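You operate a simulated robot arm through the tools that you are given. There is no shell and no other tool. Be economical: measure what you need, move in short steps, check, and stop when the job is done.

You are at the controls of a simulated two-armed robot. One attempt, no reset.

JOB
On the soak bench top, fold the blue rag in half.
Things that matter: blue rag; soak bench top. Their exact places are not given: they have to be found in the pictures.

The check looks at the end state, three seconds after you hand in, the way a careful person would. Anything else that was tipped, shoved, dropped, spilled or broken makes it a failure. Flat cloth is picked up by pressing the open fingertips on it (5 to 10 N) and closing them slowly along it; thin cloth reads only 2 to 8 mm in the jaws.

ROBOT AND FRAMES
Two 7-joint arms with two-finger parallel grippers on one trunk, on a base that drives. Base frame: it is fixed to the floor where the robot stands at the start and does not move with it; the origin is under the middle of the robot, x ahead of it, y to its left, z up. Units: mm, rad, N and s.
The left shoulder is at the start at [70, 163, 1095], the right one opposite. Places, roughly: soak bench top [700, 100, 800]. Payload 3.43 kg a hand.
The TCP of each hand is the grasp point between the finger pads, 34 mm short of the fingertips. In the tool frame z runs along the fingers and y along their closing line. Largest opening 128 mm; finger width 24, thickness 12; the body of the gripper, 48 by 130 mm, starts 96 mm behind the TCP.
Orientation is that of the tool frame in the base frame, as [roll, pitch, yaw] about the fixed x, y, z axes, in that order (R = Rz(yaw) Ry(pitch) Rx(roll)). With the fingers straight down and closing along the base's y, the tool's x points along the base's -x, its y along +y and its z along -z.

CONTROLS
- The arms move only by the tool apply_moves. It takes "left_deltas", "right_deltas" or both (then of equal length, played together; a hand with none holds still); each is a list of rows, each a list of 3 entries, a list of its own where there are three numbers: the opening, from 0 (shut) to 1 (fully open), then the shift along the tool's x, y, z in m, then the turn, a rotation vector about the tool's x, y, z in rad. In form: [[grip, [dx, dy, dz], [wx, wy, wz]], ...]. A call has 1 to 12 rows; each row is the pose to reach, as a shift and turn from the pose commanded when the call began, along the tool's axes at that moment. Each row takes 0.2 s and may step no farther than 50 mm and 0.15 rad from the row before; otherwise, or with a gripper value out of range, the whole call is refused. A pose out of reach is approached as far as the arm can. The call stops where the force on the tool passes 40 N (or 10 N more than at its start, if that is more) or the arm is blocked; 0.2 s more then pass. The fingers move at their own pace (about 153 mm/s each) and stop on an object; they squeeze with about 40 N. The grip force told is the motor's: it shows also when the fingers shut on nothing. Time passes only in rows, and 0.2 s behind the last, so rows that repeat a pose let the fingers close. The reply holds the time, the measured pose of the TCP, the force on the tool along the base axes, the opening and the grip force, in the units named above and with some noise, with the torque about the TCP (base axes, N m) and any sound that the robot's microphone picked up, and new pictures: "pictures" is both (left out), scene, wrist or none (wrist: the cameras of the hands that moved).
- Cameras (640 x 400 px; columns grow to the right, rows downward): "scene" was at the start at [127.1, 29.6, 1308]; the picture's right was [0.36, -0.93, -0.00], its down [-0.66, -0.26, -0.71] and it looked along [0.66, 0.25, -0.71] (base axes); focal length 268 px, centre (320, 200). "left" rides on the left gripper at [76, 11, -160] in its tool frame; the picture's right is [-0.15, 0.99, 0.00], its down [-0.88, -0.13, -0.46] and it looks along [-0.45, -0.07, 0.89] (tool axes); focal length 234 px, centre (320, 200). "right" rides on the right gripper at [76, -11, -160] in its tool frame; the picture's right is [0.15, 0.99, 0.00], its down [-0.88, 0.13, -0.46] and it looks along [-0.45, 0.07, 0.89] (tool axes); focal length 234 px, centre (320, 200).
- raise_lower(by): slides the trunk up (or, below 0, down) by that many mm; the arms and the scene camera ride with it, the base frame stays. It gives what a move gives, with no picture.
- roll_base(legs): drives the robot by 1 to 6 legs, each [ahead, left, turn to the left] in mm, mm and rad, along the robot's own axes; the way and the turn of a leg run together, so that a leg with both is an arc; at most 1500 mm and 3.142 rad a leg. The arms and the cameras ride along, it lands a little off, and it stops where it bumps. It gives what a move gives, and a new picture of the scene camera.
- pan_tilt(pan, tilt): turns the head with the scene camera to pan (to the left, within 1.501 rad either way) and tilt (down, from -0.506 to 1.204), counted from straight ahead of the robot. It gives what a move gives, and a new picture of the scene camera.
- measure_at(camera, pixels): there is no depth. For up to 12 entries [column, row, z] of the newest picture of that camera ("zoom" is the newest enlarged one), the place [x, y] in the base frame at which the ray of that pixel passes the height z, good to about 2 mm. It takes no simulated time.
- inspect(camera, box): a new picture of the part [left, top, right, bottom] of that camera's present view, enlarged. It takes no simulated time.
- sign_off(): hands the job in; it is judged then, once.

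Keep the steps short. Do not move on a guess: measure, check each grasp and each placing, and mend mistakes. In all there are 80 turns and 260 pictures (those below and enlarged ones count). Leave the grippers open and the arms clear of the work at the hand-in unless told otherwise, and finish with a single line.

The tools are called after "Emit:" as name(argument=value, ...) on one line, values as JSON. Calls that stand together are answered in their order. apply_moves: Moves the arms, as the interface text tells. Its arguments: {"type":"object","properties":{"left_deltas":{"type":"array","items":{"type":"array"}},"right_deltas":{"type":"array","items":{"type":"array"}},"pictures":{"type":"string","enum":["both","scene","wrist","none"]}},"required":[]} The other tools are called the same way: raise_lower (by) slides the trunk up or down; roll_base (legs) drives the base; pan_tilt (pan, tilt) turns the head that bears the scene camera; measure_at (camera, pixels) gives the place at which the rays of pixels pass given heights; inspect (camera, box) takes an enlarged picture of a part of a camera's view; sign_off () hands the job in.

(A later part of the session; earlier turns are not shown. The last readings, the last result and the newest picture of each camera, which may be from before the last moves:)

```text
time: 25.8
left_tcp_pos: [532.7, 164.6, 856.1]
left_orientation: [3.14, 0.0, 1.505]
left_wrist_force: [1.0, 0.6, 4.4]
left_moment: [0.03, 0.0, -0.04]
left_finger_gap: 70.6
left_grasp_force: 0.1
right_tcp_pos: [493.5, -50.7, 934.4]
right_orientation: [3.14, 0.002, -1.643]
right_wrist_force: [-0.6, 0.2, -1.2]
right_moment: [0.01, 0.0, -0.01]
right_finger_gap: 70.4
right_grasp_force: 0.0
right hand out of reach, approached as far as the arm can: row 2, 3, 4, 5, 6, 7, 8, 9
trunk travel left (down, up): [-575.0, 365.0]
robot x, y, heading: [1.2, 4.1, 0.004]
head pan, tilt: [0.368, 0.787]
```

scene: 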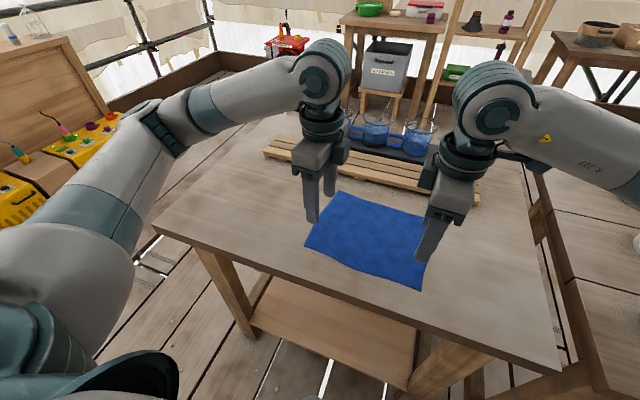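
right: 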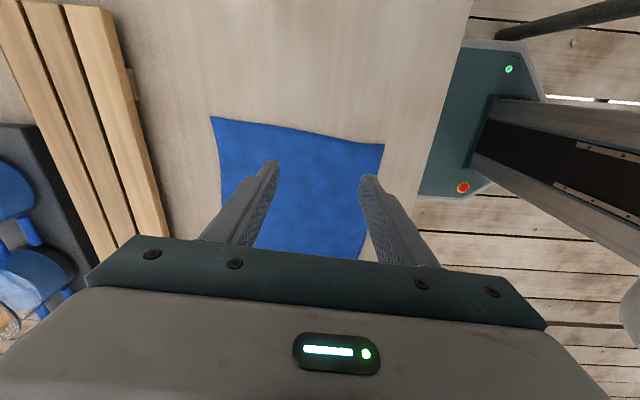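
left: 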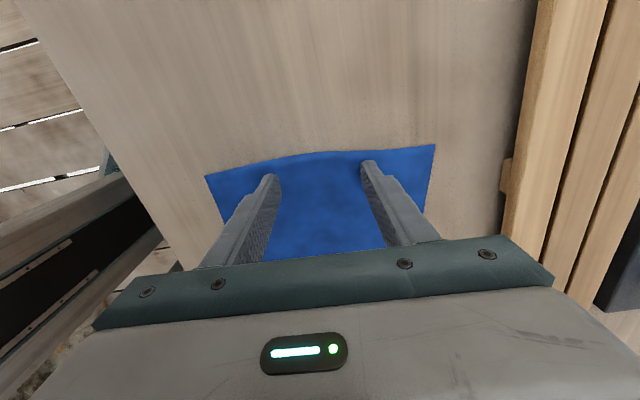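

The right hand hit a joint limit near x=493; the left got there fine at 17° to its own side. I'll lift the left hand, then slide the base 55 mm to the left so both targets sit symmetrically.

Emit:
apply_moves(left_deltas=[[0.55, [0, 0, -0.02], [0, 0, 0]], [0.55, [0, 0, -0.05], [0, 0, 0]], [0.55, [0, 0, -0.08], [0, 0, 0]]], pictures="none")

Emit:
roll_base(legs=[[0, 55, 0]])

```text
time: 26.6
left_tcp_pos: [533.5, 163.7, 935.3]
left_orientation: [3.142, 0.002, 1.503]
left_wrist_force: [-0.6, -1.0, -0.2]
left_moment: [0.03, -0.01, 0.0]
left_finger_gap: 70.5
left_grasp_force: 0.1
right_tcp_pos: [491.1, -51.5, 935.5]
right_orientation: [3.141, 0.001, -1.645]
right_wrist_force: [-0.6, 0.6, 0.2]
right_moment: [-0.02, -0.01, 0.04]
right_finger_gap: 70.4
right_grasp_force: 0.1
trunk travel left (down, up): [-575.0, 365.0]
robot x, y, heading: [-1.3, 4.2, -0.005]
head pan, tilt: [0.368, 0.787]
```

```text
time: 27.6
left_tcp_pos: [533.2, 217.7, 935.5]
left_orientation: [3.141, 0.0, 1.504]
left_wrist_force: [-0.4, -0.3, 0.3]
left_moment: [0.0, 0.04, 0.01]
left_finger_gap: 70.3
left_grasp_force: 0.1
right_tcp_pos: [492.7, 4.3, 935.4]
right_orientation: [-3.141, -0.001, -1.644]
right_wrist_force: [0.1, -0.1, 0.7]
right_moment: [-0.05, -0.01, 0.02]
right_finger_gap: 70.2
right_grasp_force: 0.1
trunk travel left (down, up): [-575.0, 365.0]
robot x, y, heading: [-2.8, 54.4, 0.001]
head pan, tilt: [0.368, 0.787]
```

scene: 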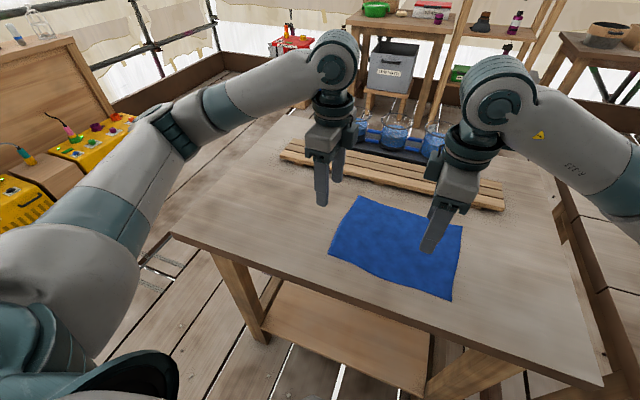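

Now I bring both hands over the middle line while staying high.

Emit:
apply_moves(left_deltas=[[0.55, [-0.018, 0.0007, 0], [0, 0, 0]], [0.55, [-0.036, 0.0014, 0], [0, 0, 0]], [0.55, [-0.0537, 0.0021, 0], [0, 0, 0]], [0.55, [-0.0537, 0.0021, 0], [0, 0, 0]]], right_deltas=[[0.55, [0.03, 0, 0], [0, 0, 0]], [0.55, [0.06, 0, 0], [0, 0, 0]], [0.55, [0.06, -0.015, 0], [0, 0, 0]], [0.55, [0.06, -0.03, 0], [0, 0, 0]]], pictures="none")

```text
time: 28.6
left_tcp_pos: [532.1, 163.6, 935.6]
left_orientation: [3.14, 0.0, 1.503]
left_wrist_force: [-0.1, 0.0, 0.8]
left_moment: [-0.05, 0.03, -0.02]
left_finger_gap: 70.6
left_grasp_force: 0.0
right_tcp_pos: [492.5, 4.0, 934.2]
right_orientation: [3.141, -0.002, -1.645]
right_wrist_force: [0.2, -0.1, 0.5]
right_moment: [0.03, -0.01, 0.0]
right_finger_gap: 70.4
right_grasp_force: 0.1
right hand out of reach, approached as far as the arm can: row 1, 2, 3, 4
trunk travel left (down, up): [-575.0, 365.0]
robot x, y, heading: [0.0, 55.3, 0.003]
head pan, tilt: [0.368, 0.787]
```

The right hand is still stuck, probably a wrist-turn limit. I'll test whether turning it back 0.3 rad frees the sideways motion.

Emit:
apply_moves(right_deltas=[[0.55, [0, 0, 0], [0, 0, 0.15]], [0.55, [0, 0, 0], [0, 0, 0.3]], [0.55, [0.03, 0, 0], [0, 0, 0.3]], [0.55, [0.06, 0, 0], [0, 0, 0.3]]], pictures="none")

```text
time: 29.6
left_tcp_pos: [531.1, 164.2, 935.9]
left_orientation: [-3.141, -0.002, 1.503]
left_wrist_force: [0.8, 0.3, 0.5]
left_moment: [0.0, -0.02, -0.01]
left_finger_gap: 70.7
left_grasp_force: 0.2
right_tcp_pos: [488.6, -58.5, 934.5]
right_orientation: [3.142, 0.0, -1.944]
right_wrist_force: [0.1, 0.1, -0.1]
right_moment: [-0.01, -0.01, 0.0]
right_finger_gap: 70.3
right_grasp_force: 0.1
trunk travel left (down, up): [-575.0, 365.0]
robot x, y, heading: [-3.6, 55.3, -0.001]
head pan, tilt: [0.368, 0.787]
```

Turning it freed the motion. I'll move it to the midpoint and then turn back as far as it will go.

Emit:
apply_moves(right_deltas=[[0.55, [-0.0057, -0.0138, 0], [0, 0, 0]], [0.55, [-0.0114, -0.0277, 0], [0, 0, 0]], [0.55, [-0.0114, -0.0277, 0], [0, 0, -0.1]], [0.55, [-0.0114, -0.0277, 0], [0, 0, -0.2]], [0.55, [-0.0114, -0.0277, 0], [0, 0, -0.3]]], pictures="none")

```text
time: 30.8
left_tcp_pos: [532.3, 163.0, 936.2]
left_orientation: [3.141, 0.001, 1.503]
left_wrist_force: [0.3, 0.7, 0.0]
left_moment: [0.02, 0.0, 0.01]
left_finger_gap: 70.4
left_grasp_force: 0.2
right_tcp_pos: [518.4, -56.6, 934.2]
right_orientation: [-3.141, -0.001, -1.793]
right_wrist_force: [-0.4, 0.7, 0.6]
right_moment: [-0.02, 0.04, -0.05]
right_finger_gap: 70.3
right_grasp_force: 0.1
right hand out of reach, approached as far as the arm can: row 4, 5
trunk travel left (down, up): [-575.0, 365.0]
robot x, y, heading: [3.0, 54.9, 0.0]
head pan, tilt: [0.368, 0.787]
```

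The right wrist limit is near yaw -1.79 here. I'll turn that hand the other way round, so its closing line comes out the same with the camera inboard. That's about 3 rad, in two calls.

Emit:
apply_moves(right_deltas=[[0.55, [0, 0, 0], [0, 0, 0.15]], [0.55, [0, 0, 0], [0, 0, 0.3]], [0.55, [0, 0, 0], [0, 0, 0.45]], [0.55, [0, 0, 0], [0, 0, 0.6]], [0.55, [0, 0, 0], [0, 0, 0.75]], [0.55, [0, 0, 0], [0, 0, 0.9]], [0.55, [0, 0, 0], [0, 0, 1.05]], [0.55, [0, 0, 0], [0, 0, 1.2]], [0.55, [0, 0, 0], [0, 0, 1.35]], [0.55, [0, 0, 0], [0, 0, 1.5]]], pictures="none")

Emit:
apply_moves(right_deltas=[[0.55, [0, 0, 0], [0, 0, 0.15]], [0.55, [0, 0, 0], [0, 0, 0.3]], [0.55, [0, 0, 0], [0, 0, 0.45]], [0.55, [0, 0, 0], [0, 0, 0.6]], [0.55, [0, 0, 0], [0, 0, 0.75]], [0.55, [0, 0, 0], [0, 0, 0.9]], [0.55, [0, 0, 0], [0, 0, 1.05]], [0.55, [0, 0, 0], [0, 0, 1.2]], [0.55, [0, 0, 0], [0, 0, 1.35]], [0.55, [0, 0, 0], [0, 0, 1.49]]], pictures="both")

```text
time: 33.0
left_tcp_pos: [532.2, 163.3, 935.3]
left_orientation: [3.141, 0.001, 1.502]
left_wrist_force: [-0.3, -0.3, -0.7]
left_moment: [0.02, 0.0, 0.01]
left_finger_gap: 70.4
left_grasp_force: 0.2
right_tcp_pos: [519.5, -57.6, 935.1]
right_orientation: [-3.141, 0.001, 2.985]
right_wrist_force: [0.1, -0.5, -0.8]
right_moment: [0.0, 0.01, -0.03]
right_finger_gap: 70.5
right_grasp_force: 0.0
trunk travel left (down, up): [-575.0, 365.0]
robot x, y, heading: [-2.6, 55.1, -0.004]
head pan, tilt: [0.368, 0.787]
```

```text
time: 35.1
left_tcp_pos: [532.5, 162.9, 935.1]
left_orientation: [-3.141, 0.0, 1.503]
left_wrist_force: [0.0, -0.8, 0.2]
left_moment: [-0.02, 0.04, 0.0]
left_finger_gap: 70.5
left_grasp_force: 0.2
right_tcp_pos: [518.9, -55.6, 934.6]
right_orientation: [-3.141, 0.002, 1.495]
right_wrist_force: [0.0, -0.5, 0.9]
right_moment: [0.01, 0.02, -0.03]
right_finger_gap: 70.4
right_grasp_force: 0.1
trunk travel left (down, up): [-575.0, 365.0]
robot x, y, heading: [0.3, 54.2, 0.0]
head pan, tilt: [0.368, 0.787]
```

scene: 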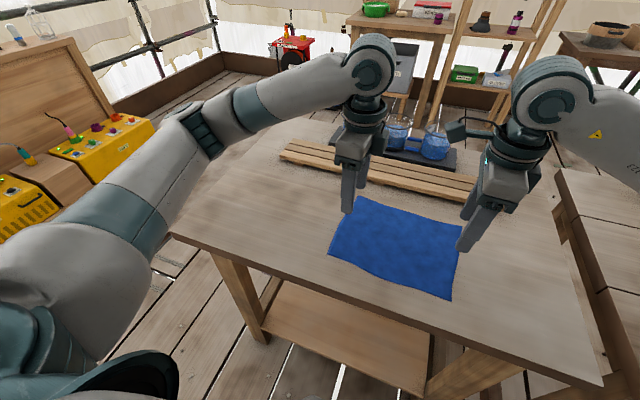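
right: 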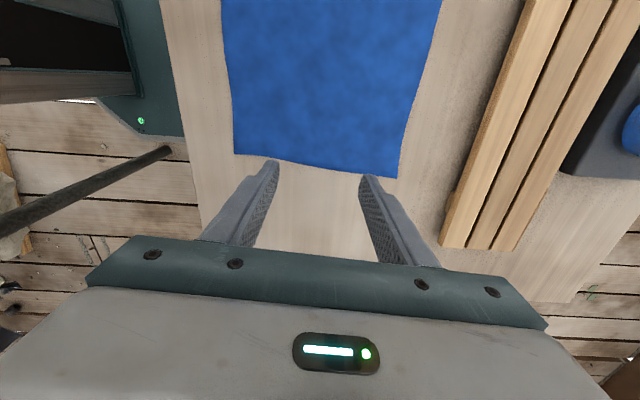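

The right hand now has the correct yaw. I'll measure the near-right corner (235,154) and far-right corner (398,178) from this view to confirm where the edge is.

Emit:
measure_at(camera="right", pixels=[[235, 154, 820], [398, 178, 820], [318, 168, 820], [222, 20, 820], [435, 30, 820]])

Emit:
measure_at(camera="scene", pixels=[[359, 197, 820], [462, 225, 820], [451, 300, 820], [329, 255, 820]])

Emit:
inspect(camera="left", box=[0, 0, 640, 400])

```text
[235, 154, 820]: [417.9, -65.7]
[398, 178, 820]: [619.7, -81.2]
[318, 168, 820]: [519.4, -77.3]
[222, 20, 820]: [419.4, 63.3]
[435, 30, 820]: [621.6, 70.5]
```

```text
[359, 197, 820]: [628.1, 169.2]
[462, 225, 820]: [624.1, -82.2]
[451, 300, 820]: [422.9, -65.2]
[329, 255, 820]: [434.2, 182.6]
```

```text
1.00 times, centred on (320, 200) of left (not enlarged: the box is as wide or as high as the picture)
```

zoom: 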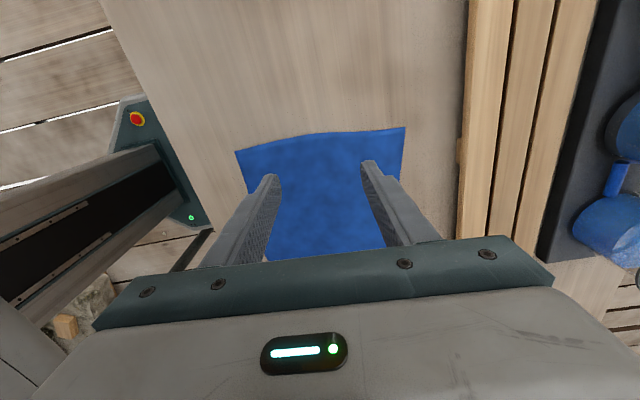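

Confirmed: the midpoints are [531,181] and [519,-76]. Lowering both hands to contact.

Emit:
apply_moves(left_deltas=[[0.55, [0, 0, 0.03], [0, 0, 0]], [0.55, [0, 0, 0.06], [0, 0, 0]], [0.55, [0, 0, 0.075], [0, 0, 0]], [0.55, [0, 0, 0.079], [0, 0, 0]], [0.55, [0, 0, 0.0803], [0, 0, 0]], [0.55, [0, 0, 0.0803], [0, 0, 0]]], right_deltas=[[0.55, [0, 0, 0.03], [0, 0, 0]], [0.55, [0, 0, 0.06], [0, 0, 0]], [0.55, [0, 0, 0.074], [0, 0, 0]], [0.55, [0, 0, 0.078], [0, 0, 0]], [0.55, [0, 0, 0.0795], [0, 0, 0]], [0.55, [0, 0, 0.0795], [0, 0, 0]]], pictures="none")

```text
time: 36.5
left_tcp_pos: [532.1, 162.9, 855.7]
left_orientation: [3.14, 0.0, 1.506]
left_wrist_force: [1.9, -0.8, 5.4]
left_moment: [0.03, -0.02, -0.03]
left_finger_gap: 70.1
left_grasp_force: 0.1
right_tcp_pos: [518.2, -57.3, 855.4]
right_orientation: [3.14, -0.001, 1.498]
right_wrist_force: [1.7, -0.7, 8.4]
right_moment: [0.03, 0.07, 0.02]
right_finger_gap: 70.2
right_grasp_force: 0.2
trunk travel left (down, up): [-575.0, 365.0]
robot x, y, heading: [-1.5, 54.9, -0.002]
head pan, tilt: [0.368, 0.787]
```

Contact is 5 N and 8 N, which is good. I'll close slowly in two calls.

Emit:
apply_moves(left_deltas=[[0.52, [0, 0, 0.0003], [0, 0, 0]], [0.49, [0, 0, 0.0003], [0, 0, 0]], [0.46, [0, 0, 0.0003], [0, 0, 0]], [0.43, [0, 0, 0.0003], [0, 0, 0]], [0.4, [0, 0, 0.0003], [0, 0, 0]], [0.37, [0, 0, 0.0003], [0, 0, 0]], [0.34, [0, 0, 0.0003], [0, 0, 0]], [0.31, [0, 0, 0.0003], [0, 0, 0]], [0.28, [0, 0, 0.0003], [0, 0, 0]], [0.25, [0, 0, 0.0003], [0, 0, 0]], [0.22, [0, 0, 0.0003], [0, 0, 0]], [0.19, [0, 0, 0.0003], [0, 0, 0]]], right_deltas=[[0.52, [0, 0, 0], [0, 0, 0]], [0.49, [0, 0, 0], [0, 0, 0]], [0.46, [0, 0, 0], [0, 0, 0]], [0.43, [0, 0, 0], [0, 0, 0]], [0.4, [0, 0, 0], [0, 0, 0]], [0.37, [0, 0, 0], [0, 0, 0]], [0.34, [0, 0, 0], [0, 0, 0]], [0.31, [0, 0, 0], [0, 0, 0]], [0.28, [0, 0, 0], [0, 0, 0]], [0.25, [0, 0, 0], [0, 0, 0]], [0.22, [0, 0, 0], [0, 0, 0]], [0.19, [0, 0, 0], [0, 0, 0]]], pictures="wrist")

Emit:
apply_moves(left_deltas=[[0.16, [0, 0, 0], [0, 0, 0]], [0.13, [0, 0, 0], [0, 0, 0]], [0.1, [0, 0, 0], [0, 0, 0]], [0.08, [0, 0, 0], [0, 0, 0]], [0.06, [0, 0, 0], [0, 0, 0]], [0.04, [0, 0, 0], [0, 0, 0]], [0.02, [0, 0, 0], [0, 0, 0]], [0, [0, 0, 0], [0, 0, 0]], [0, [0, 0, 0], [0, 0, 0]], [0, [0, 0, 0], [0, 0, 0]]], right_deltas=[[0.16, [0, 0, 0], [0, 0, 0]], [0.13, [0, 0, 0], [0, 0, 0]], [0.1, [0, 0, 0], [0, 0, 0]], [0.08, [0, 0, 0], [0, 0, 0]], [0.06, [0, 0, 0], [0, 0, 0]], [0.04, [0, 0, 0], [0, 0, 0]], [0.02, [0, 0, 0], [0, 0, 0]], [0, [0, 0, 0], [0, 0, 0]], [0, [0, 0, 0], [0, 0, 0]], [0, [0, 0, 0], [0, 0, 0]]])

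```text
time: 39.1
left_tcp_pos: [530.6, 164.4, 856.7]
left_orientation: [3.141, -0.002, 1.501]
left_wrist_force: [-0.3, -0.3, 6.7]
left_moment: [0.01, 0.08, 0.01]
left_finger_gap: 23.9
left_grasp_force: 0.0
right_tcp_pos: [515.8, -56.9, 855.4]
right_orientation: [3.141, 0.0, 1.497]
right_wrist_force: [0.5, 0.1, 12.6]
right_moment: [0.05, 0.01, -0.01]
right_finger_gap: 22.6
right_grasp_force: 0.1
trunk travel left (down, up): [-575.0, 365.0]
robot x, y, heading: [-5.5, 54.7, -0.001]
head pan, tilt: [0.368, 0.787]
```

right: 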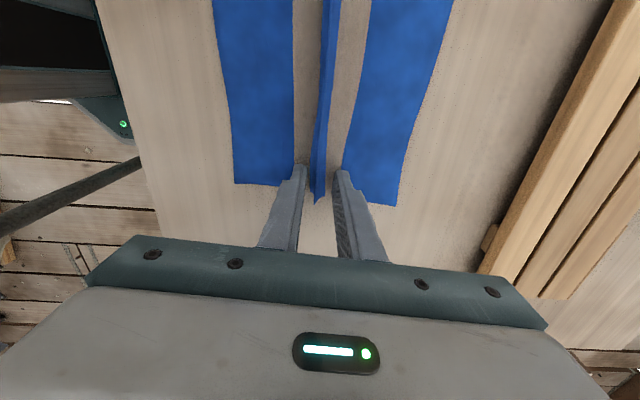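
left: 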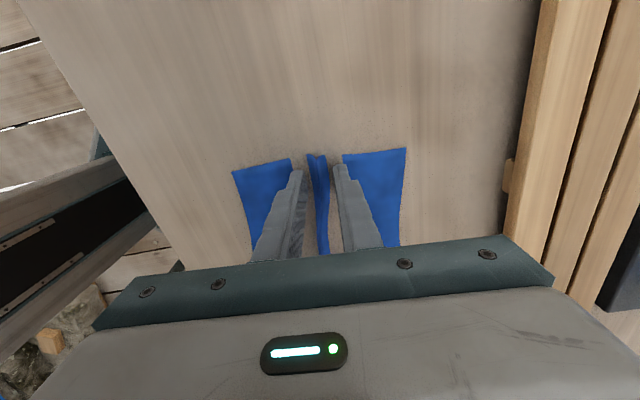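

```text
time: 41.4
left_tcp_pos: [530.2, 164.4, 856.3]
left_orientation: [3.141, 0.0, 1.504]
left_wrist_force: [0.5, 0.4, 6.3]
left_moment: [0.0, -0.02, 0.01]
left_finger_gap: 2.4
left_grasp_force: 37.1
right_tcp_pos: [516.2, -56.7, 855.9]
right_orientation: [3.138, 0.0, 1.497]
right_wrist_force: [-0.3, -0.4, 11.8]
right_moment: [0.06, -0.01, 0.03]
right_finger_gap: 2.6
right_grasp_force: 37.8
trunk travel left (down, up): [-575.0, 365.0]
robot x, y, heading: [3.7, 55.9, -0.001]
head pan, tilt: [0.368, 0.787]
```

scene: 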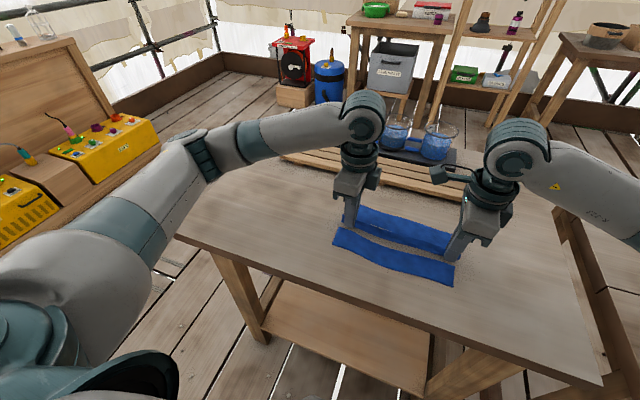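
right: 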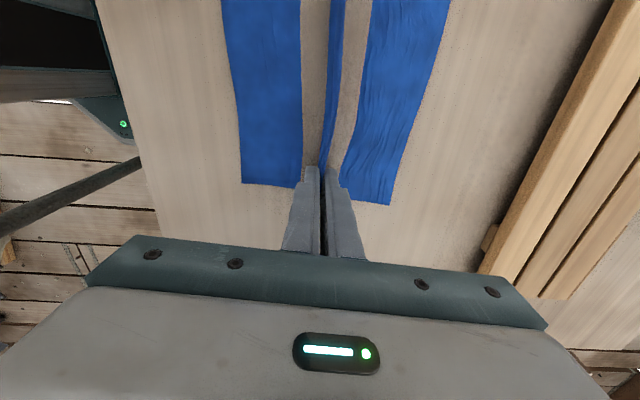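
left: 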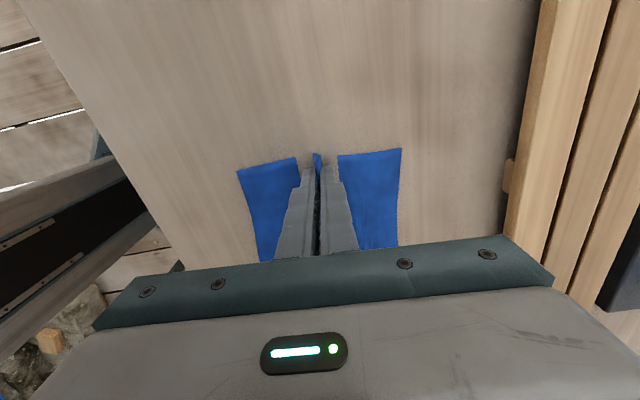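

Both grasps hold, at 2.4 and 2.6 mm, with a full-length ridge on the middle line. I'll lift straight up 100 mm so it hangs doubled.

Emit:
apply_moves(left_deltas=[[0, [0, 0, -0.01], [0, 0, 0]], [0, [0, 0, -0.022], [0, 0, 0]], [0, [0, 0, -0.035], [0, 0, 0]], [0, [0, 0, -0.048], [0, 0, 0]], [0, [0, 0, -0.061], [0, 0, 0]], [0, [0, 0, -0.074], [0, 0, 0]], [0, [0, 0, -0.087], [0, 0, 0]], [0, [0, 0, -0.1], [0, 0, 0]], [0, [0, 0, -0.1], [0, 0, 0]]], right_deltas=[[0, [0, 0, -0.01], [0, 0, 0]], [0, [0, 0, -0.022], [0, 0, 0]], [0, [0, 0, -0.035], [0, 0, 0]], [0, [0, 0, -0.048], [0, 0, 0]], [0, [0, 0, -0.061], [0, 0, 0]], [0, [0, 0, -0.074], [0, 0, 0]], [0, [0, 0, -0.087], [0, 0, 0]], [0, [0, 0, -0.1], [0, 0, 0]], [0, [0, 0, -0.1], [0, 0, 0]]])

Emit:
inspect(camera="scene", box=[300, 150, 520, 300])

```text
time: 43.4
left_tcp_pos: [531.7, 164.7, 955.2]
left_orientation: [-3.14, 0.0, 1.503]
left_wrist_force: [0.0, -0.6, -0.1]
left_moment: [-0.03, 0.03, -0.03]
left_finger_gap: 2.9
left_grasp_force: 37.8
right_tcp_pos: [519.0, -56.9, 955.6]
right_orientation: [3.141, 0.002, 1.497]
right_wrist_force: [0.5, 0.3, 0.2]
right_moment: [-0.03, 0.0, -0.02]
right_finger_gap: 2.7
right_grasp_force: 37.3
trunk travel left (down, up): [-575.0, 365.0]
robot x, y, heading: [-0.5, 53.9, 0.001]
head pan, tilt: [0.368, 0.787]
```

scene: 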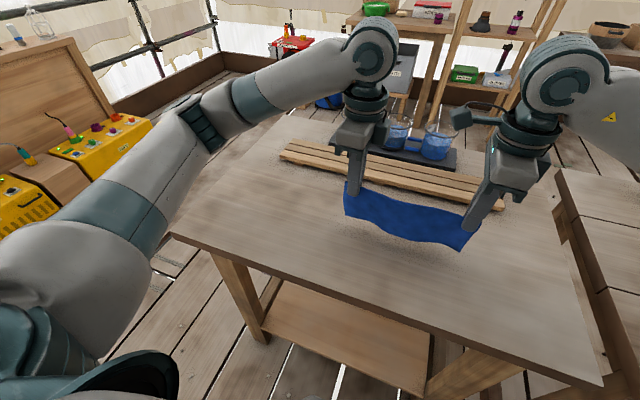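
right: 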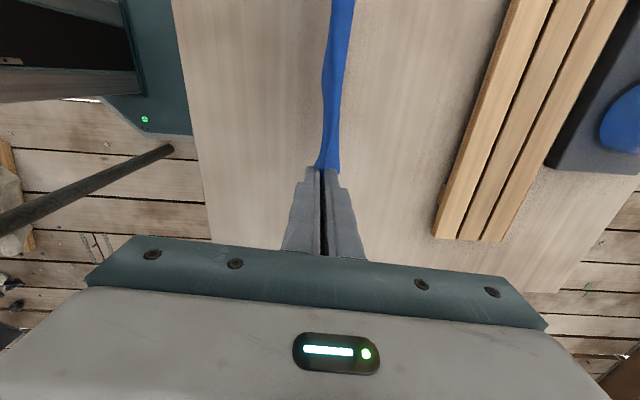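
left: 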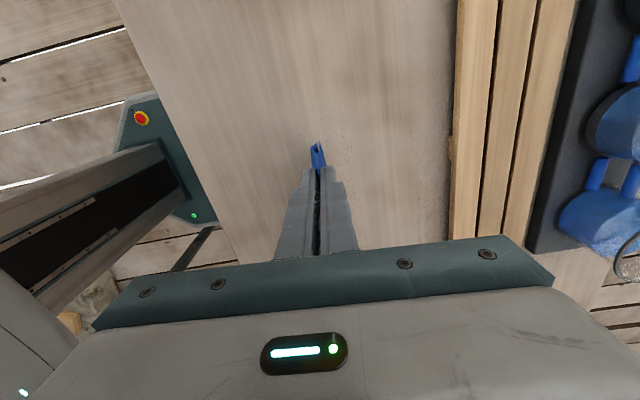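

```text
2.67 times, centred on (410, 225) of scene
```

zoom: 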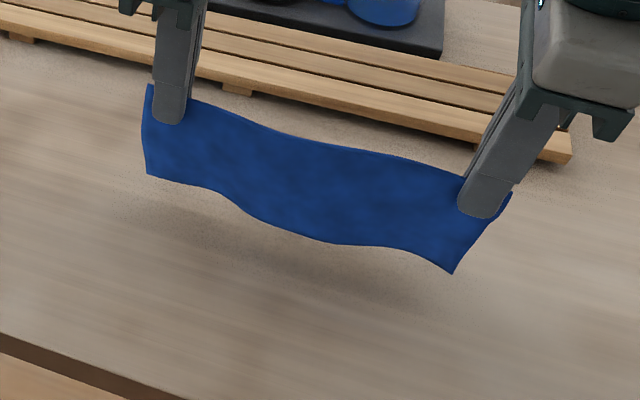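

The rag hangs cleanly doubled. I'll move 60 mm forward, spread the hands 3 mm each and lower until the hems nearly touch, then check.

Emit:
apply_moves(left_deltas=[[0, [0.001, 0.015, 0], [0, 0, 0]], [0, [0.002, 0.03, 0], [0, 0, 0]], [0, [0.003, 0.045, 0], [0, 0, 0]], [0, [0.003, 0.06, 0.0], [0, 0, 0]], [0, [0.003, 0.06, 0.01], [0, 0, 0]], [0, [0.003, 0.06, 0.02], [0, 0, 0]], [0, [0.003, 0.06, 0.028], [0, 0, 0]], [0, [0.003, 0.06, 0.028], [0, 0, 0]]], right_deltas=[[0, [-0.001, 0.015, 0], [0, 0, 0]], [0, [-0.002, 0.03, 0], [0, 0, 0]], [0, [-0.003, 0.045, 0], [0, 0, 0]], [0, [-0.003, 0.06, 0.0], [0, 0, 0]], [0, [-0.003, 0.06, 0.01], [0, 0, 0]], [0, [-0.003, 0.06, 0.02], [0, 0, 0]], [0, [-0.003, 0.06, 0.028], [0, 0, 0]], [0, [-0.003, 0.06, 0.028], [0, 0, 0]]], pictures="scene")

Emit:
inspect(camera="scene", box=[300, 140, 520, 290])

```text
time: 45.1
left_tcp_pos: [591.4, 163.0, 926.4]
left_orientation: [-3.141, -0.001, 1.502]
left_wrist_force: [0.0, -7.2, 0.2]
left_moment: [-0.26, -0.01, 0.03]
left_finger_gap: 2.6
left_grasp_force: 37.6
right_tcp_pos: [578.7, -63.6, 926.9]
right_orientation: [3.141, 0.0, 1.497]
right_wrist_force: [0.2, 8.4, 0.1]
right_moment: [0.26, 0.0, -0.01]
right_finger_gap: 2.7
right_grasp_force: 37.3
trunk travel left (down, up): [-575.0, 365.0]
robot x, y, heading: [-0.6, 53.4, -0.006]
head pan, tilt: [0.368, 0.787]
```

scene: 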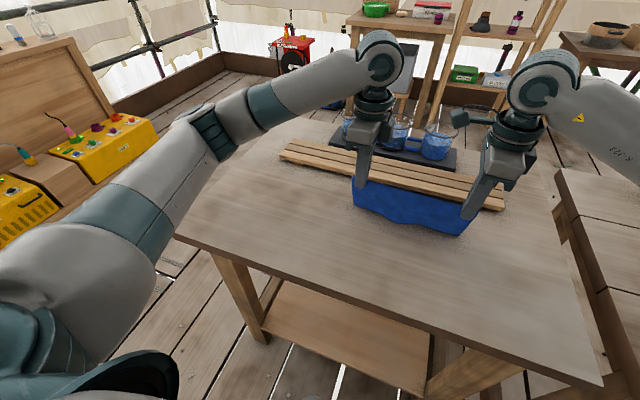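

```text
2.67 times, centred on (410, 215) of scene
```

zoom: 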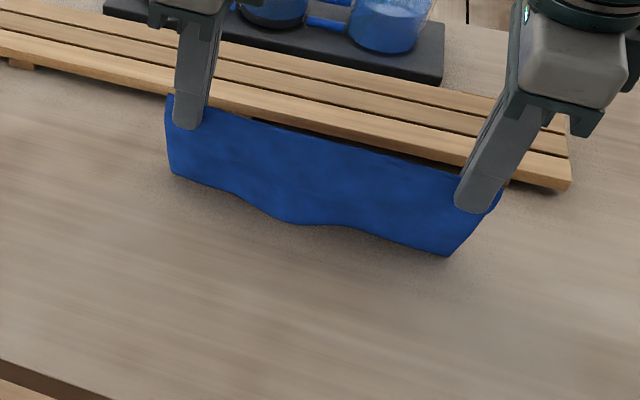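

The fold is taut and straight, and the hems are about at the bench. I'll relax the pull a little and lay it down: the hands arc back toward me and down, tilting so the fingers point forward.

Emit:
apply_moves(left_deltas=[[0, [-0.0008, -0.0152, 0.0007], [-0.08, 0, 0]], [0, [-0.0015, -0.03, 0.0042], [-0.16, 0, 0]], [0, [-0.0015, -0.0441, 0.0101], [-0.24, 0, 0]], [0, [-0.0015, -0.055, 0.0165], [-0.32, 0, 0]], [0, [-0.0015, -0.065, 0.0242], [-0.4, 0, 0]], [0, [-0.0015, -0.0739, 0.033], [-0.48, 0, 0]], [0, [-0.0015, -0.0817, 0.0429], [-0.56, 0, 0]], [0, [-0.0015, -0.088, 0.0536], [-0.64, 0, 0]], [0, [-0.0015, -0.0918, 0.0621], [-0.7, 0, 0]], [0, [-0.0015, -0.0962, 0.0681], [-0.75, 0, 0]], [0, [-0.0015, -0.1052, 0.0681], [-0.75, 0, 0]], [0, [-0.0015, -0.1052, 0.0681], [-0.75, 0, 0]]], right_deltas=[[0, [0.0008, -0.0152, 0.0007], [-0.08, 0, 0]], [0, [0.0015, -0.03, 0.0042], [-0.16, 0, 0]], [0, [0.0015, -0.0441, 0.0101], [-0.24, 0, 0]], [0, [0.0015, -0.055, 0.0165], [-0.32, 0, 0]], [0, [0.0015, -0.065, 0.0242], [-0.4, 0, 0]], [0, [0.0015, -0.0739, 0.033], [-0.48, 0, 0]], [0, [0.0015, -0.0817, 0.0429], [-0.56, 0, 0]], [0, [0.0015, -0.088, 0.0536], [-0.64, 0, 0]], [0, [0.0015, -0.0918, 0.0621], [-0.7, 0, 0]], [0, [0.0015, -0.0962, 0.0681], [-0.75, 0, 0]], [0, [0.0015, -0.1052, 0.0681], [-0.75, 0, 0]], [0, [0.0015, -0.1052, 0.0681], [-0.75, 0, 0]]])

Emit:
inspect(camera="scene", box=[300, 150, 520, 300])

```text
time: 47.8
left_tcp_pos: [509.2, 161.1, 857.7]
left_orientation: [2.384, 0.001, 1.507]
left_wrist_force: [1.5, 7.6, 35.0]
left_moment: [0.59, -0.33, 0.06]
left_finger_gap: 2.6
left_grasp_force: 37.5
left hand out of reach, approached as far as the arm can: row 9, 10, 11, 12
right_tcp_pos: [493.2, -45.8, 857.4]
right_orientation: [2.387, 0.001, 1.499]
right_wrist_force: [2.0, -3.1, 14.1]
right_moment: [-0.01, -0.17, -0.04]
right_finger_gap: 2.8
right_grasp_force: 37.5
right hand out of reach, approached as far as the arm can: row 9, 10, 11, 12
trunk travel left (down, up): [-575.0, 365.0]
robot x, y, heading: [-1.6, 54.9, -0.0]
head pan, tilt: [0.368, 0.787]
```

scene: 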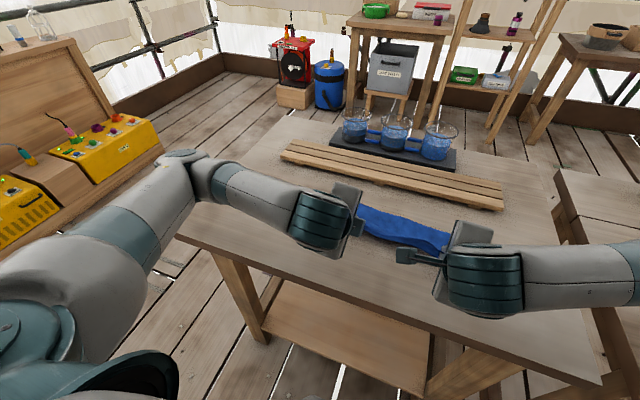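
right: 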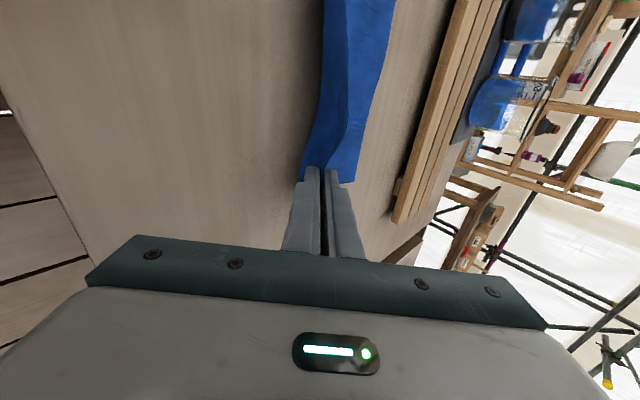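
left: 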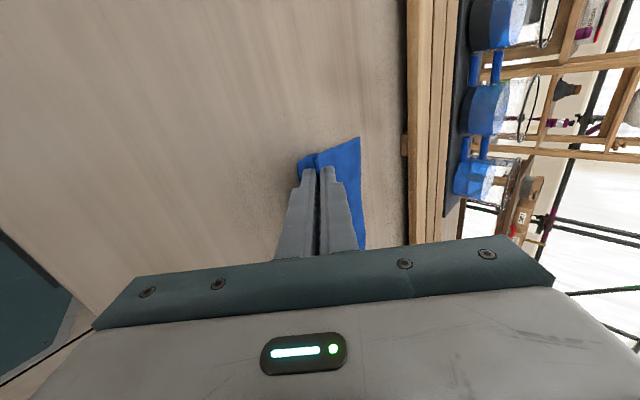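

```text
2.67 times, centred on (410, 225) of scene
```

zoom: 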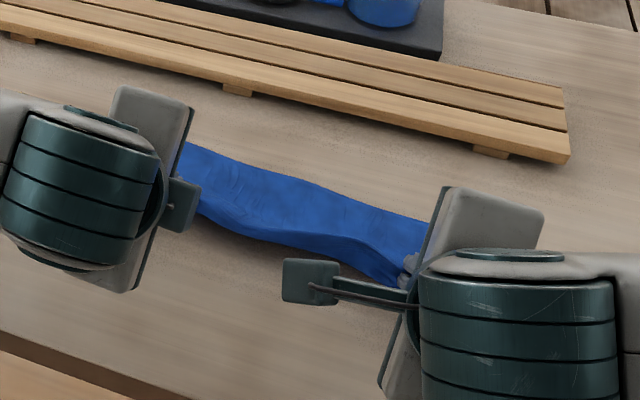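

The arc ran into the arms' near limit about 20 mm short, and the right hand came in sideways by about 15 mm. I'll take off the pressing force and move the right hand back out.

Emit:
apply_moves(left_deltas=[[0, [0, 0.0015, -0.0015], [0, 0, 0]], [0, [0, 0.0027, -0.0029], [0, 0, 0]], [0, [0, 0.0027, -0.0029], [0, 0, 0]], [0, [0, 0.0027, -0.0029], [0, 0, 0]]], right_deltas=[[0, [-0.004, 0.0015, -0.0015], [0, 0, 0]], [0, [-0.009, 0.0027, -0.0029], [0, 0, 0]], [0, [-0.014, 0.0027, -0.0029], [0, 0, 0]], [0, [-0.014, 0.0027, -0.0029], [0, 0, 0]]], pictures="none")

```text
time: 48.8
left_tcp_pos: [506.7, 160.3, 858.7]
left_orientation: [2.391, 0.0, 1.502]
left_wrist_force: [-0.3, 2.9, 19.0]
left_moment: [0.23, -0.12, 0.03]
left_finger_gap: 2.4
left_grasp_force: 36.8
right_tcp_pos: [500.5, -56.9, 857.9]
right_orientation: [2.392, 0.005, 1.499]
right_wrist_force: [-1.9, 2.2, 6.8]
right_moment: [0.16, 0.0, 0.05]
right_finger_gap: 2.5
right_grasp_force: 37.3
right hand out of reach, approached as far as the arm can: row 2, 3, 4
trunk travel left (down, up): [-575.0, 365.0]
robot x, y, heading: [-0.8, 54.7, -0.002]
head pan, tilt: [0.368, 0.787]
```

Near the limit the right hand slides along it. I'll lift both about 6 mm and roll the base back 45 mm, which draws the fold line toward me.

Emit:
apply_moves(left_deltas=[[0, [0, 0.002, -0.0022], [0, 0, 0]], [0, [0, 0.0041, -0.0044], [0, 0, 0]], [0, [0, 0.0041, -0.0044], [0, 0, 0]]], right_deltas=[[0, [0, 0.002, -0.0022], [0, 0, 0]], [0, [0, 0.0041, -0.0044], [0, 0, 0]], [0, [0, 0.0041, -0.0044], [0, 0, 0]]], pictures="none")

Emit:
roll_base(legs=[[-45, 0, 0]])

Emit:
inspect(camera="scene", box=[300, 130, 520, 280])

Emit:
inspect(camera="right", box=[220, 0, 480, 220])

```text
time: 49.5
left_tcp_pos: [511.4, 159.2, 863.4]
left_orientation: [2.394, -0.002, 1.504]
left_wrist_force: [0.7, -0.8, -0.2]
left_moment: [-0.01, 0.05, -0.02]
left_finger_gap: 2.6
left_grasp_force: 38.0
right_tcp_pos: [503.4, -55.3, 862.7]
right_orientation: [2.393, 0.002, 1.497]
right_wrist_force: [0.2, 1.0, 0.4]
right_moment: [0.0, 0.05, -0.02]
right_finger_gap: 2.6
right_grasp_force: 37.2
trunk travel left (down, up): [-575.0, 365.0]
robot x, y, heading: [0.4, 54.8, 0.001]
head pan, tilt: [0.368, 0.787]
```

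```text
time: 50.5
left_tcp_pos: [465.5, 159.4, 863.4]
left_orientation: [2.392, 0.001, 1.505]
left_wrist_force: [-0.2, -0.7, 0.8]
left_moment: [0.01, 0.04, 0.01]
left_finger_gap: 2.6
left_grasp_force: 37.5
right_tcp_pos: [457.5, -54.9, 862.9]
right_orientation: [2.389, 0.004, 1.496]
right_wrist_force: [-0.8, 0.2, -0.4]
right_moment: [-0.02, 0.0, 0.01]
right_finger_gap: 2.3
right_grasp_force: 37.6
trunk travel left (down, up): [-575.0, 365.0]
robot x, y, heading: [-45.1, 55.5, 0.002]
head pan, tilt: [0.368, 0.787]
```

scene: 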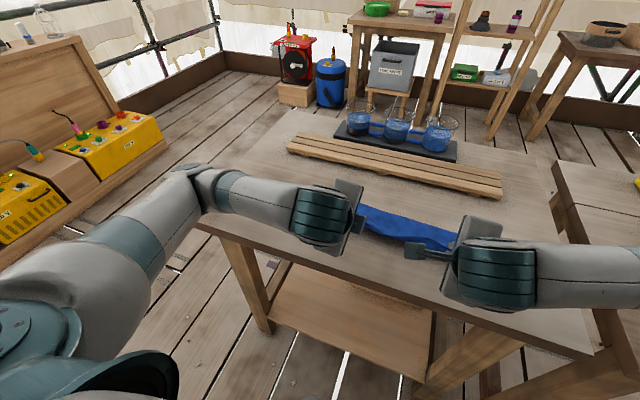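

```text
2.67 times, centred on (410, 205) of scene
```

zoom: 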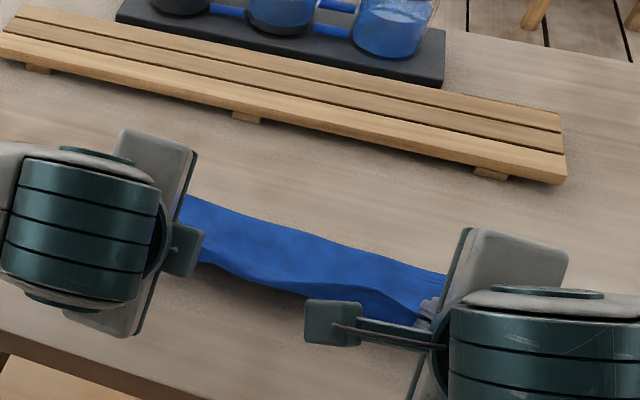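

```text
1.82 times, centred on (350, 110) of right
```

zoom: 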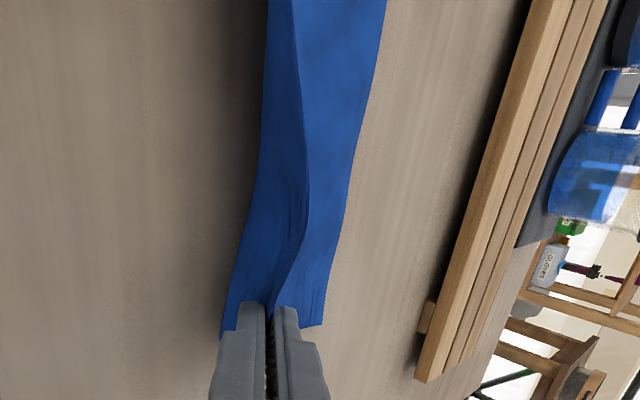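

In the right view there is blue on both sides of the ridge line. I'll measure those lines to see whether the near half is tenting out toward me.

Emit:
measure_at(camera="zoom", pixels=[[222, 330, 822], [262, 160, 822], [268, 20, 822], [318, 325, 822], [346, 180, 822], [384, 20, 822], [305, 180, 840], [305, 180, 850], [295, 20, 840]])

Emit:
inspect(camera="left", box=[220, 80, 480, 280])

```text
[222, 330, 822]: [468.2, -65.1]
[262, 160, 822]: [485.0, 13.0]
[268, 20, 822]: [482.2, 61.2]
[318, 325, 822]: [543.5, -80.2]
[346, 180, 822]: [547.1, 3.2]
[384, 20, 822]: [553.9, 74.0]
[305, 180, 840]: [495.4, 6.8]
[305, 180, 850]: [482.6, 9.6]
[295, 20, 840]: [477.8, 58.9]
```

```text
2.00 times, centred on (350, 180) of left
```

zoom: 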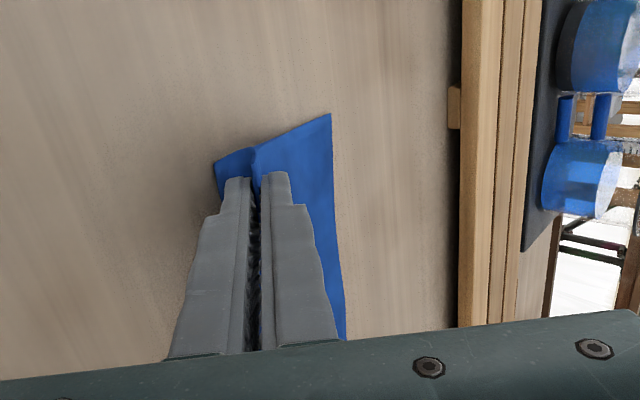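

The hems trail forward properly, but I don't have room behind the hands to withdraw along the finger axis. I'll lift to a free hang again, give the base more room behind, and lay the rag once more. First, straighten up and lift.

Emit:
apply_moves(left_deltas=[[0, [0, 0.0113, -0.0004], [0.1, 0, 0]], [0, [0, 0.024, -0.0023], [0.2, 0, 0]], [0, [0.001, 0.038, -0.0056], [0.3, 0, 0]], [0, [0.002, 0.0521, -0.0089], [0.4, 0, 0]], [0, [0.003, 0.0661, -0.0122], [0.5, 0, 0]], [0, [0.003, 0.0794, -0.0163], [0.6, 0, 0]], [0, [0.004, 0.0941, -0.0217], [0.7, 0, 0]], [0, [0.004, 0.1052, -0.0278], [0.75, 0, 0]], [0, [0.004, 0.1052, -0.0278], [0.75, 0, 0]]], right_deltas=[[0, [0, 0.0113, -0.0004], [0.1, 0, 0]], [0, [0, 0.024, -0.0023], [0.2, 0, 0]], [0, [-0.001, 0.038, -0.0056], [0.3, 0, 0]], [0, [-0.002, 0.0521, -0.0089], [0.4, 0, 0]], [0, [-0.003, 0.0661, -0.0122], [0.5, 0, 0]], [0, [-0.003, 0.0794, -0.0163], [0.6, 0, 0]], [0, [-0.004, 0.0941, -0.0217], [0.7, 0, 0]], [0, [-0.004, 0.1052, -0.0278], [0.75, 0, 0]], [0, [-0.004, 0.1052, -0.0278], [0.75, 0, 0]]], pictures="none")

```text
time: 52.5
left_tcp_pos: [525.7, 158.9, 955.3]
left_orientation: [-3.14, 0.0, 1.504]
left_wrist_force: [-0.2, -1.1, -0.2]
left_moment: [-0.02, -0.02, 0.01]
left_finger_gap: 2.2
left_grasp_force: 37.2
right_tcp_pos: [516.3, -62.9, 955.0]
right_orientation: [-3.141, 0.001, 1.499]
right_wrist_force: [-0.4, 1.0, -0.7]
right_moment: [0.03, -0.07, -0.02]
right_finger_gap: 2.7
right_grasp_force: 37.1
trunk travel left (down, up): [-575.0, 365.0]
robot x, y, heading: [-44.0, 51.4, 0.0]
head pan, tilt: [0.368, 0.787]
```

It's hanging and taut. Rolling the base back 110 mm.

Emit:
roll_base(legs=[[-110, 0, 0]])

```text
time: 53.6
left_tcp_pos: [414.8, 160.0, 955.9]
left_orientation: [-3.141, -0.001, 1.503]
left_wrist_force: [-0.3, -0.4, -0.5]
left_moment: [-0.05, -0.05, -0.04]
left_finger_gap: 2.4
left_grasp_force: 36.8
right_tcp_pos: [405.0, -64.0, 955.2]
right_orientation: [-3.141, 0.002, 1.498]
right_wrist_force: [1.1, 1.3, -0.2]
right_moment: [0.02, -0.07, -0.02]
right_finger_gap: 2.7
right_grasp_force: 36.8
trunk travel left (down, up): [-575.0, 365.0]
robot x, y, heading: [-153.1, 54.3, -0.005]
head pan, tilt: [0.368, 0.787]
```

scene: 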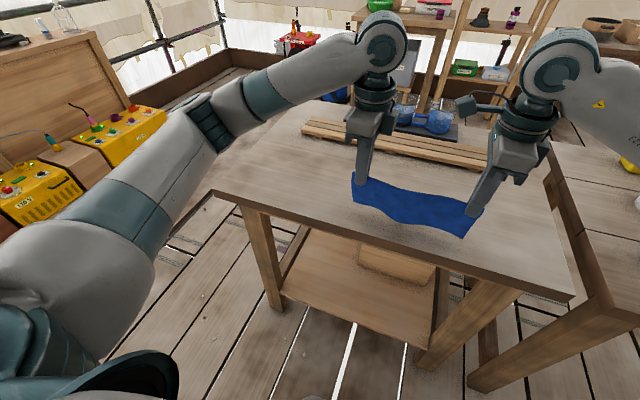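

Now I carry the hanging fold forward to x≈590/575 and lower it 28 mm.

Emit:
apply_moves(left_deltas=[[0, [0.0017, 0.025, 0], [0, 0, 0]], [0, [0.0034, 0.05, 0], [0, 0, 0]], [0, [0.0051, 0.075, 0], [0, 0, 0]], [0, [0.0068, 0.1, 0], [0, 0, 0]], [0, [0.0085, 0.125, 0], [0, 0, 0]], [0, [0.0102, 0.15, 0], [0, 0, 0]], [0, [0.0119, 0.1747, 0], [0, 0, 0]], [0, [0.0119, 0.1747, 0], [0, 0, 0]], [0, [0.0119, 0.1747, 0.01], [0, 0, 0]], [0, [0.0119, 0.1747, 0.02], [0, 0, 0]], [0, [0.0119, 0.1747, 0.028], [0, 0, 0]], [0, [0.0119, 0.1747, 0.028], [0, 0, 0]]], right_deltas=[[0, [0.0018, 0.0242, 0], [0, 0, 0]], [0, [0.0036, 0.0484, 0], [0, 0, 0]], [0, [0.0054, 0.0726, 0], [0, 0, 0]], [0, [0.0072, 0.0968, 0], [0, 0, 0]], [0, [0.009, 0.121, 0], [0, 0, 0]], [0, [0.0108, 0.1452, 0], [0, 0, 0]], [0, [0.0124, 0.1695, 0], [0, 0, 0]], [0, [0.0124, 0.1695, 0], [0, 0, 0]], [0, [0.0124, 0.1695, 0.01], [0, 0, 0]], [0, [0.0124, 0.1695, 0.02], [0, 0, 0]], [0, [0.0124, 0.1695, 0.028], [0, 0, 0]], [0, [0.0124, 0.1695, 0.028], [0, 0, 0]]], pictures="scene")

Emit:
inspect(camera="scene", box=[310, 90, 530, 240])

```text
time: 56.2
left_tcp_pos: [590.8, 159.4, 928.4]
left_orientation: [-3.141, 0.0, 1.505]
left_wrist_force: [0.5, -2.0, -0.6]
left_moment: [-0.07, -0.1, 0.04]
left_finger_gap: 2.6
left_grasp_force: 37.3
right_tcp_pos: [574.6, -61.8, 927.6]
right_orientation: [-3.141, 0.002, 1.497]
right_wrist_force: [0.8, 0.3, -1.2]
right_moment: [0.04, -0.04, 0.0]
right_finger_gap: 2.4
right_grasp_force: 36.7
trunk travel left (down, up): [-575.0, 365.0]
robot x, y, heading: [-153.4, 54.5, 0.0]
head pan, tilt: [0.368, 0.787]
```

scene: 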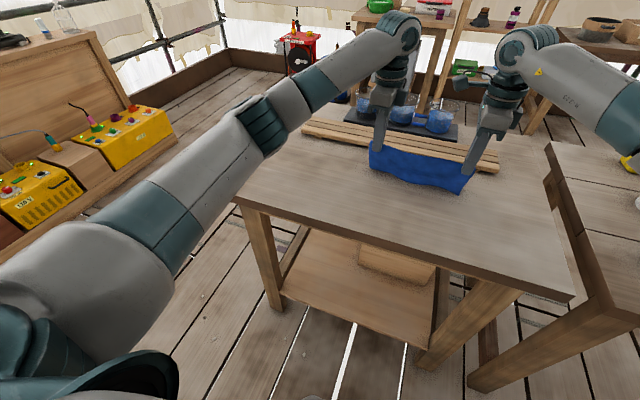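

```text
2.67 times, centred on (420, 165) of scene
```

zoom: 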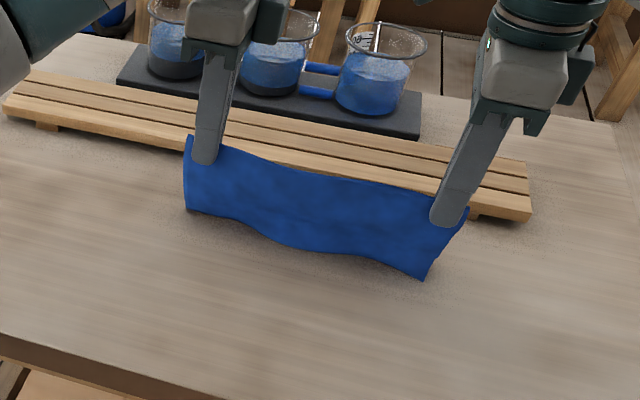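

It hangs well. I'll spread 2 mm more each side and repeat the lay-down arc, finishing a little higher with a longer drag.

Emit:
apply_moves(left_deltas=[[0, [0.001, -0.0152, 0.0017], [-0.08, 0, 0]], [0, [0.002, -0.03, 0.0062], [-0.16, 0, 0]], [0, [0.002, -0.0441, 0.0121], [-0.24, 0, 0]], [0, [0.002, -0.055, 0.0185], [-0.32, 0, 0]], [0, [0.002, -0.065, 0.0262], [-0.4, 0, 0]], [0, [0.002, -0.0739, 0.035], [-0.48, 0, 0]], [0, [0.002, -0.0817, 0.0449], [-0.56, 0, 0]], [0, [0.002, -0.088, 0.0546], [-0.64, 0, 0]], [0, [0.002, -0.0918, 0.0621], [-0.7, 0, 0]], [0, [0.002, -0.0962, 0.0665], [-0.75, 0, 0]], [0, [0.002, -0.1052, 0.0665], [-0.75, 0, 0]], [0, [0.002, -0.115, 0.0665], [-0.75, 0, 0]]], right_deltas=[[0, [-0.001, -0.0152, 0.0017], [-0.08, 0, 0]], [0, [-0.002, -0.03, 0.0062], [-0.16, 0, 0]], [0, [-0.002, -0.0441, 0.0121], [-0.24, 0, 0]], [0, [-0.002, -0.055, 0.0185], [-0.32, 0, 0]], [0, [-0.002, -0.065, 0.0262], [-0.4, 0, 0]], [0, [-0.002, -0.0739, 0.035], [-0.48, 0, 0]], [0, [-0.002, -0.0817, 0.0449], [-0.56, 0, 0]], [0, [-0.002, -0.088, 0.0546], [-0.64, 0, 0]], [0, [-0.002, -0.0918, 0.0621], [-0.7, 0, 0]], [0, [-0.002, -0.0962, 0.0665], [-0.75, 0, 0]], [0, [-0.002, -0.1052, 0.0665], [-0.75, 0, 0]], [0, [-0.002, -0.115, 0.0665], [-0.75, 0, 0]]])

Emit:
inspect(camera="scene", box=[310, 110, 530, 260])

```text
time: 58.9
left_tcp_pos: [473.9, 169.5, 859.9]
left_orientation: [2.392, -0.001, 1.505]
left_wrist_force: [-0.2, -6.9, -0.1]
left_moment: [-0.18, 0.06, -0.18]
left_finger_gap: 2.3
left_grasp_force: 37.4
right_tcp_pos: [459.8, -57.2, 860.4]
right_orientation: [2.392, 0.002, 1.497]
right_wrist_force: [0.5, 7.8, 0.3]
right_moment: [0.16, 0.04, 0.17]
right_finger_gap: 2.8
right_grasp_force: 37.5
trunk travel left (down, up): [-575.0, 365.0]
robot x, y, heading: [-155.2, 53.7, 0.0]
head pan, tilt: [0.368, 0.787]
```

scene: 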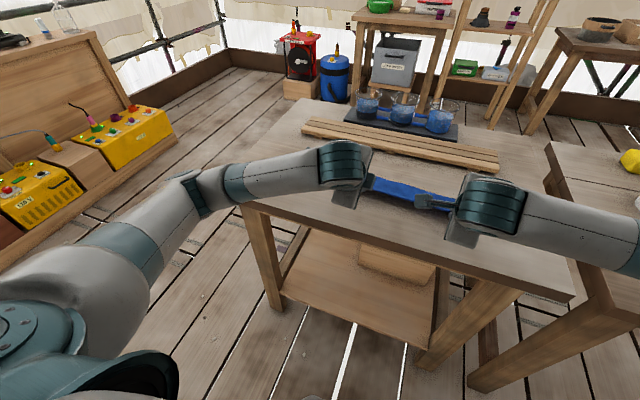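
right: 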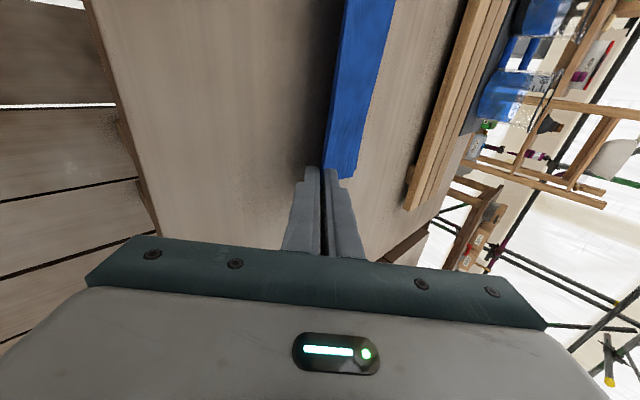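
left: 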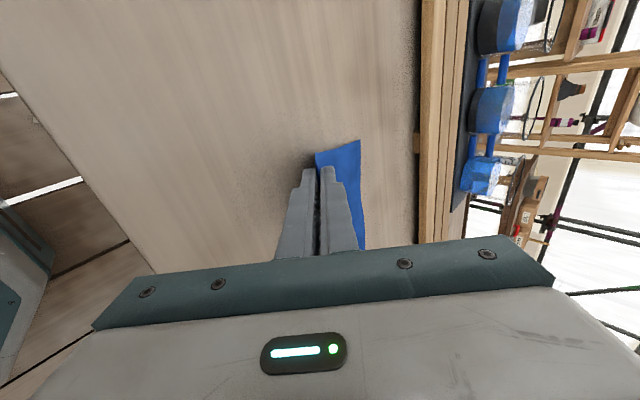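

```text
2.67 times, centred on (420, 185) of scene
```

zoom: 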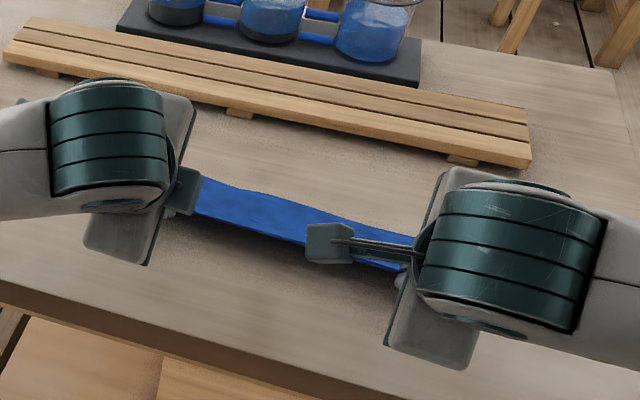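

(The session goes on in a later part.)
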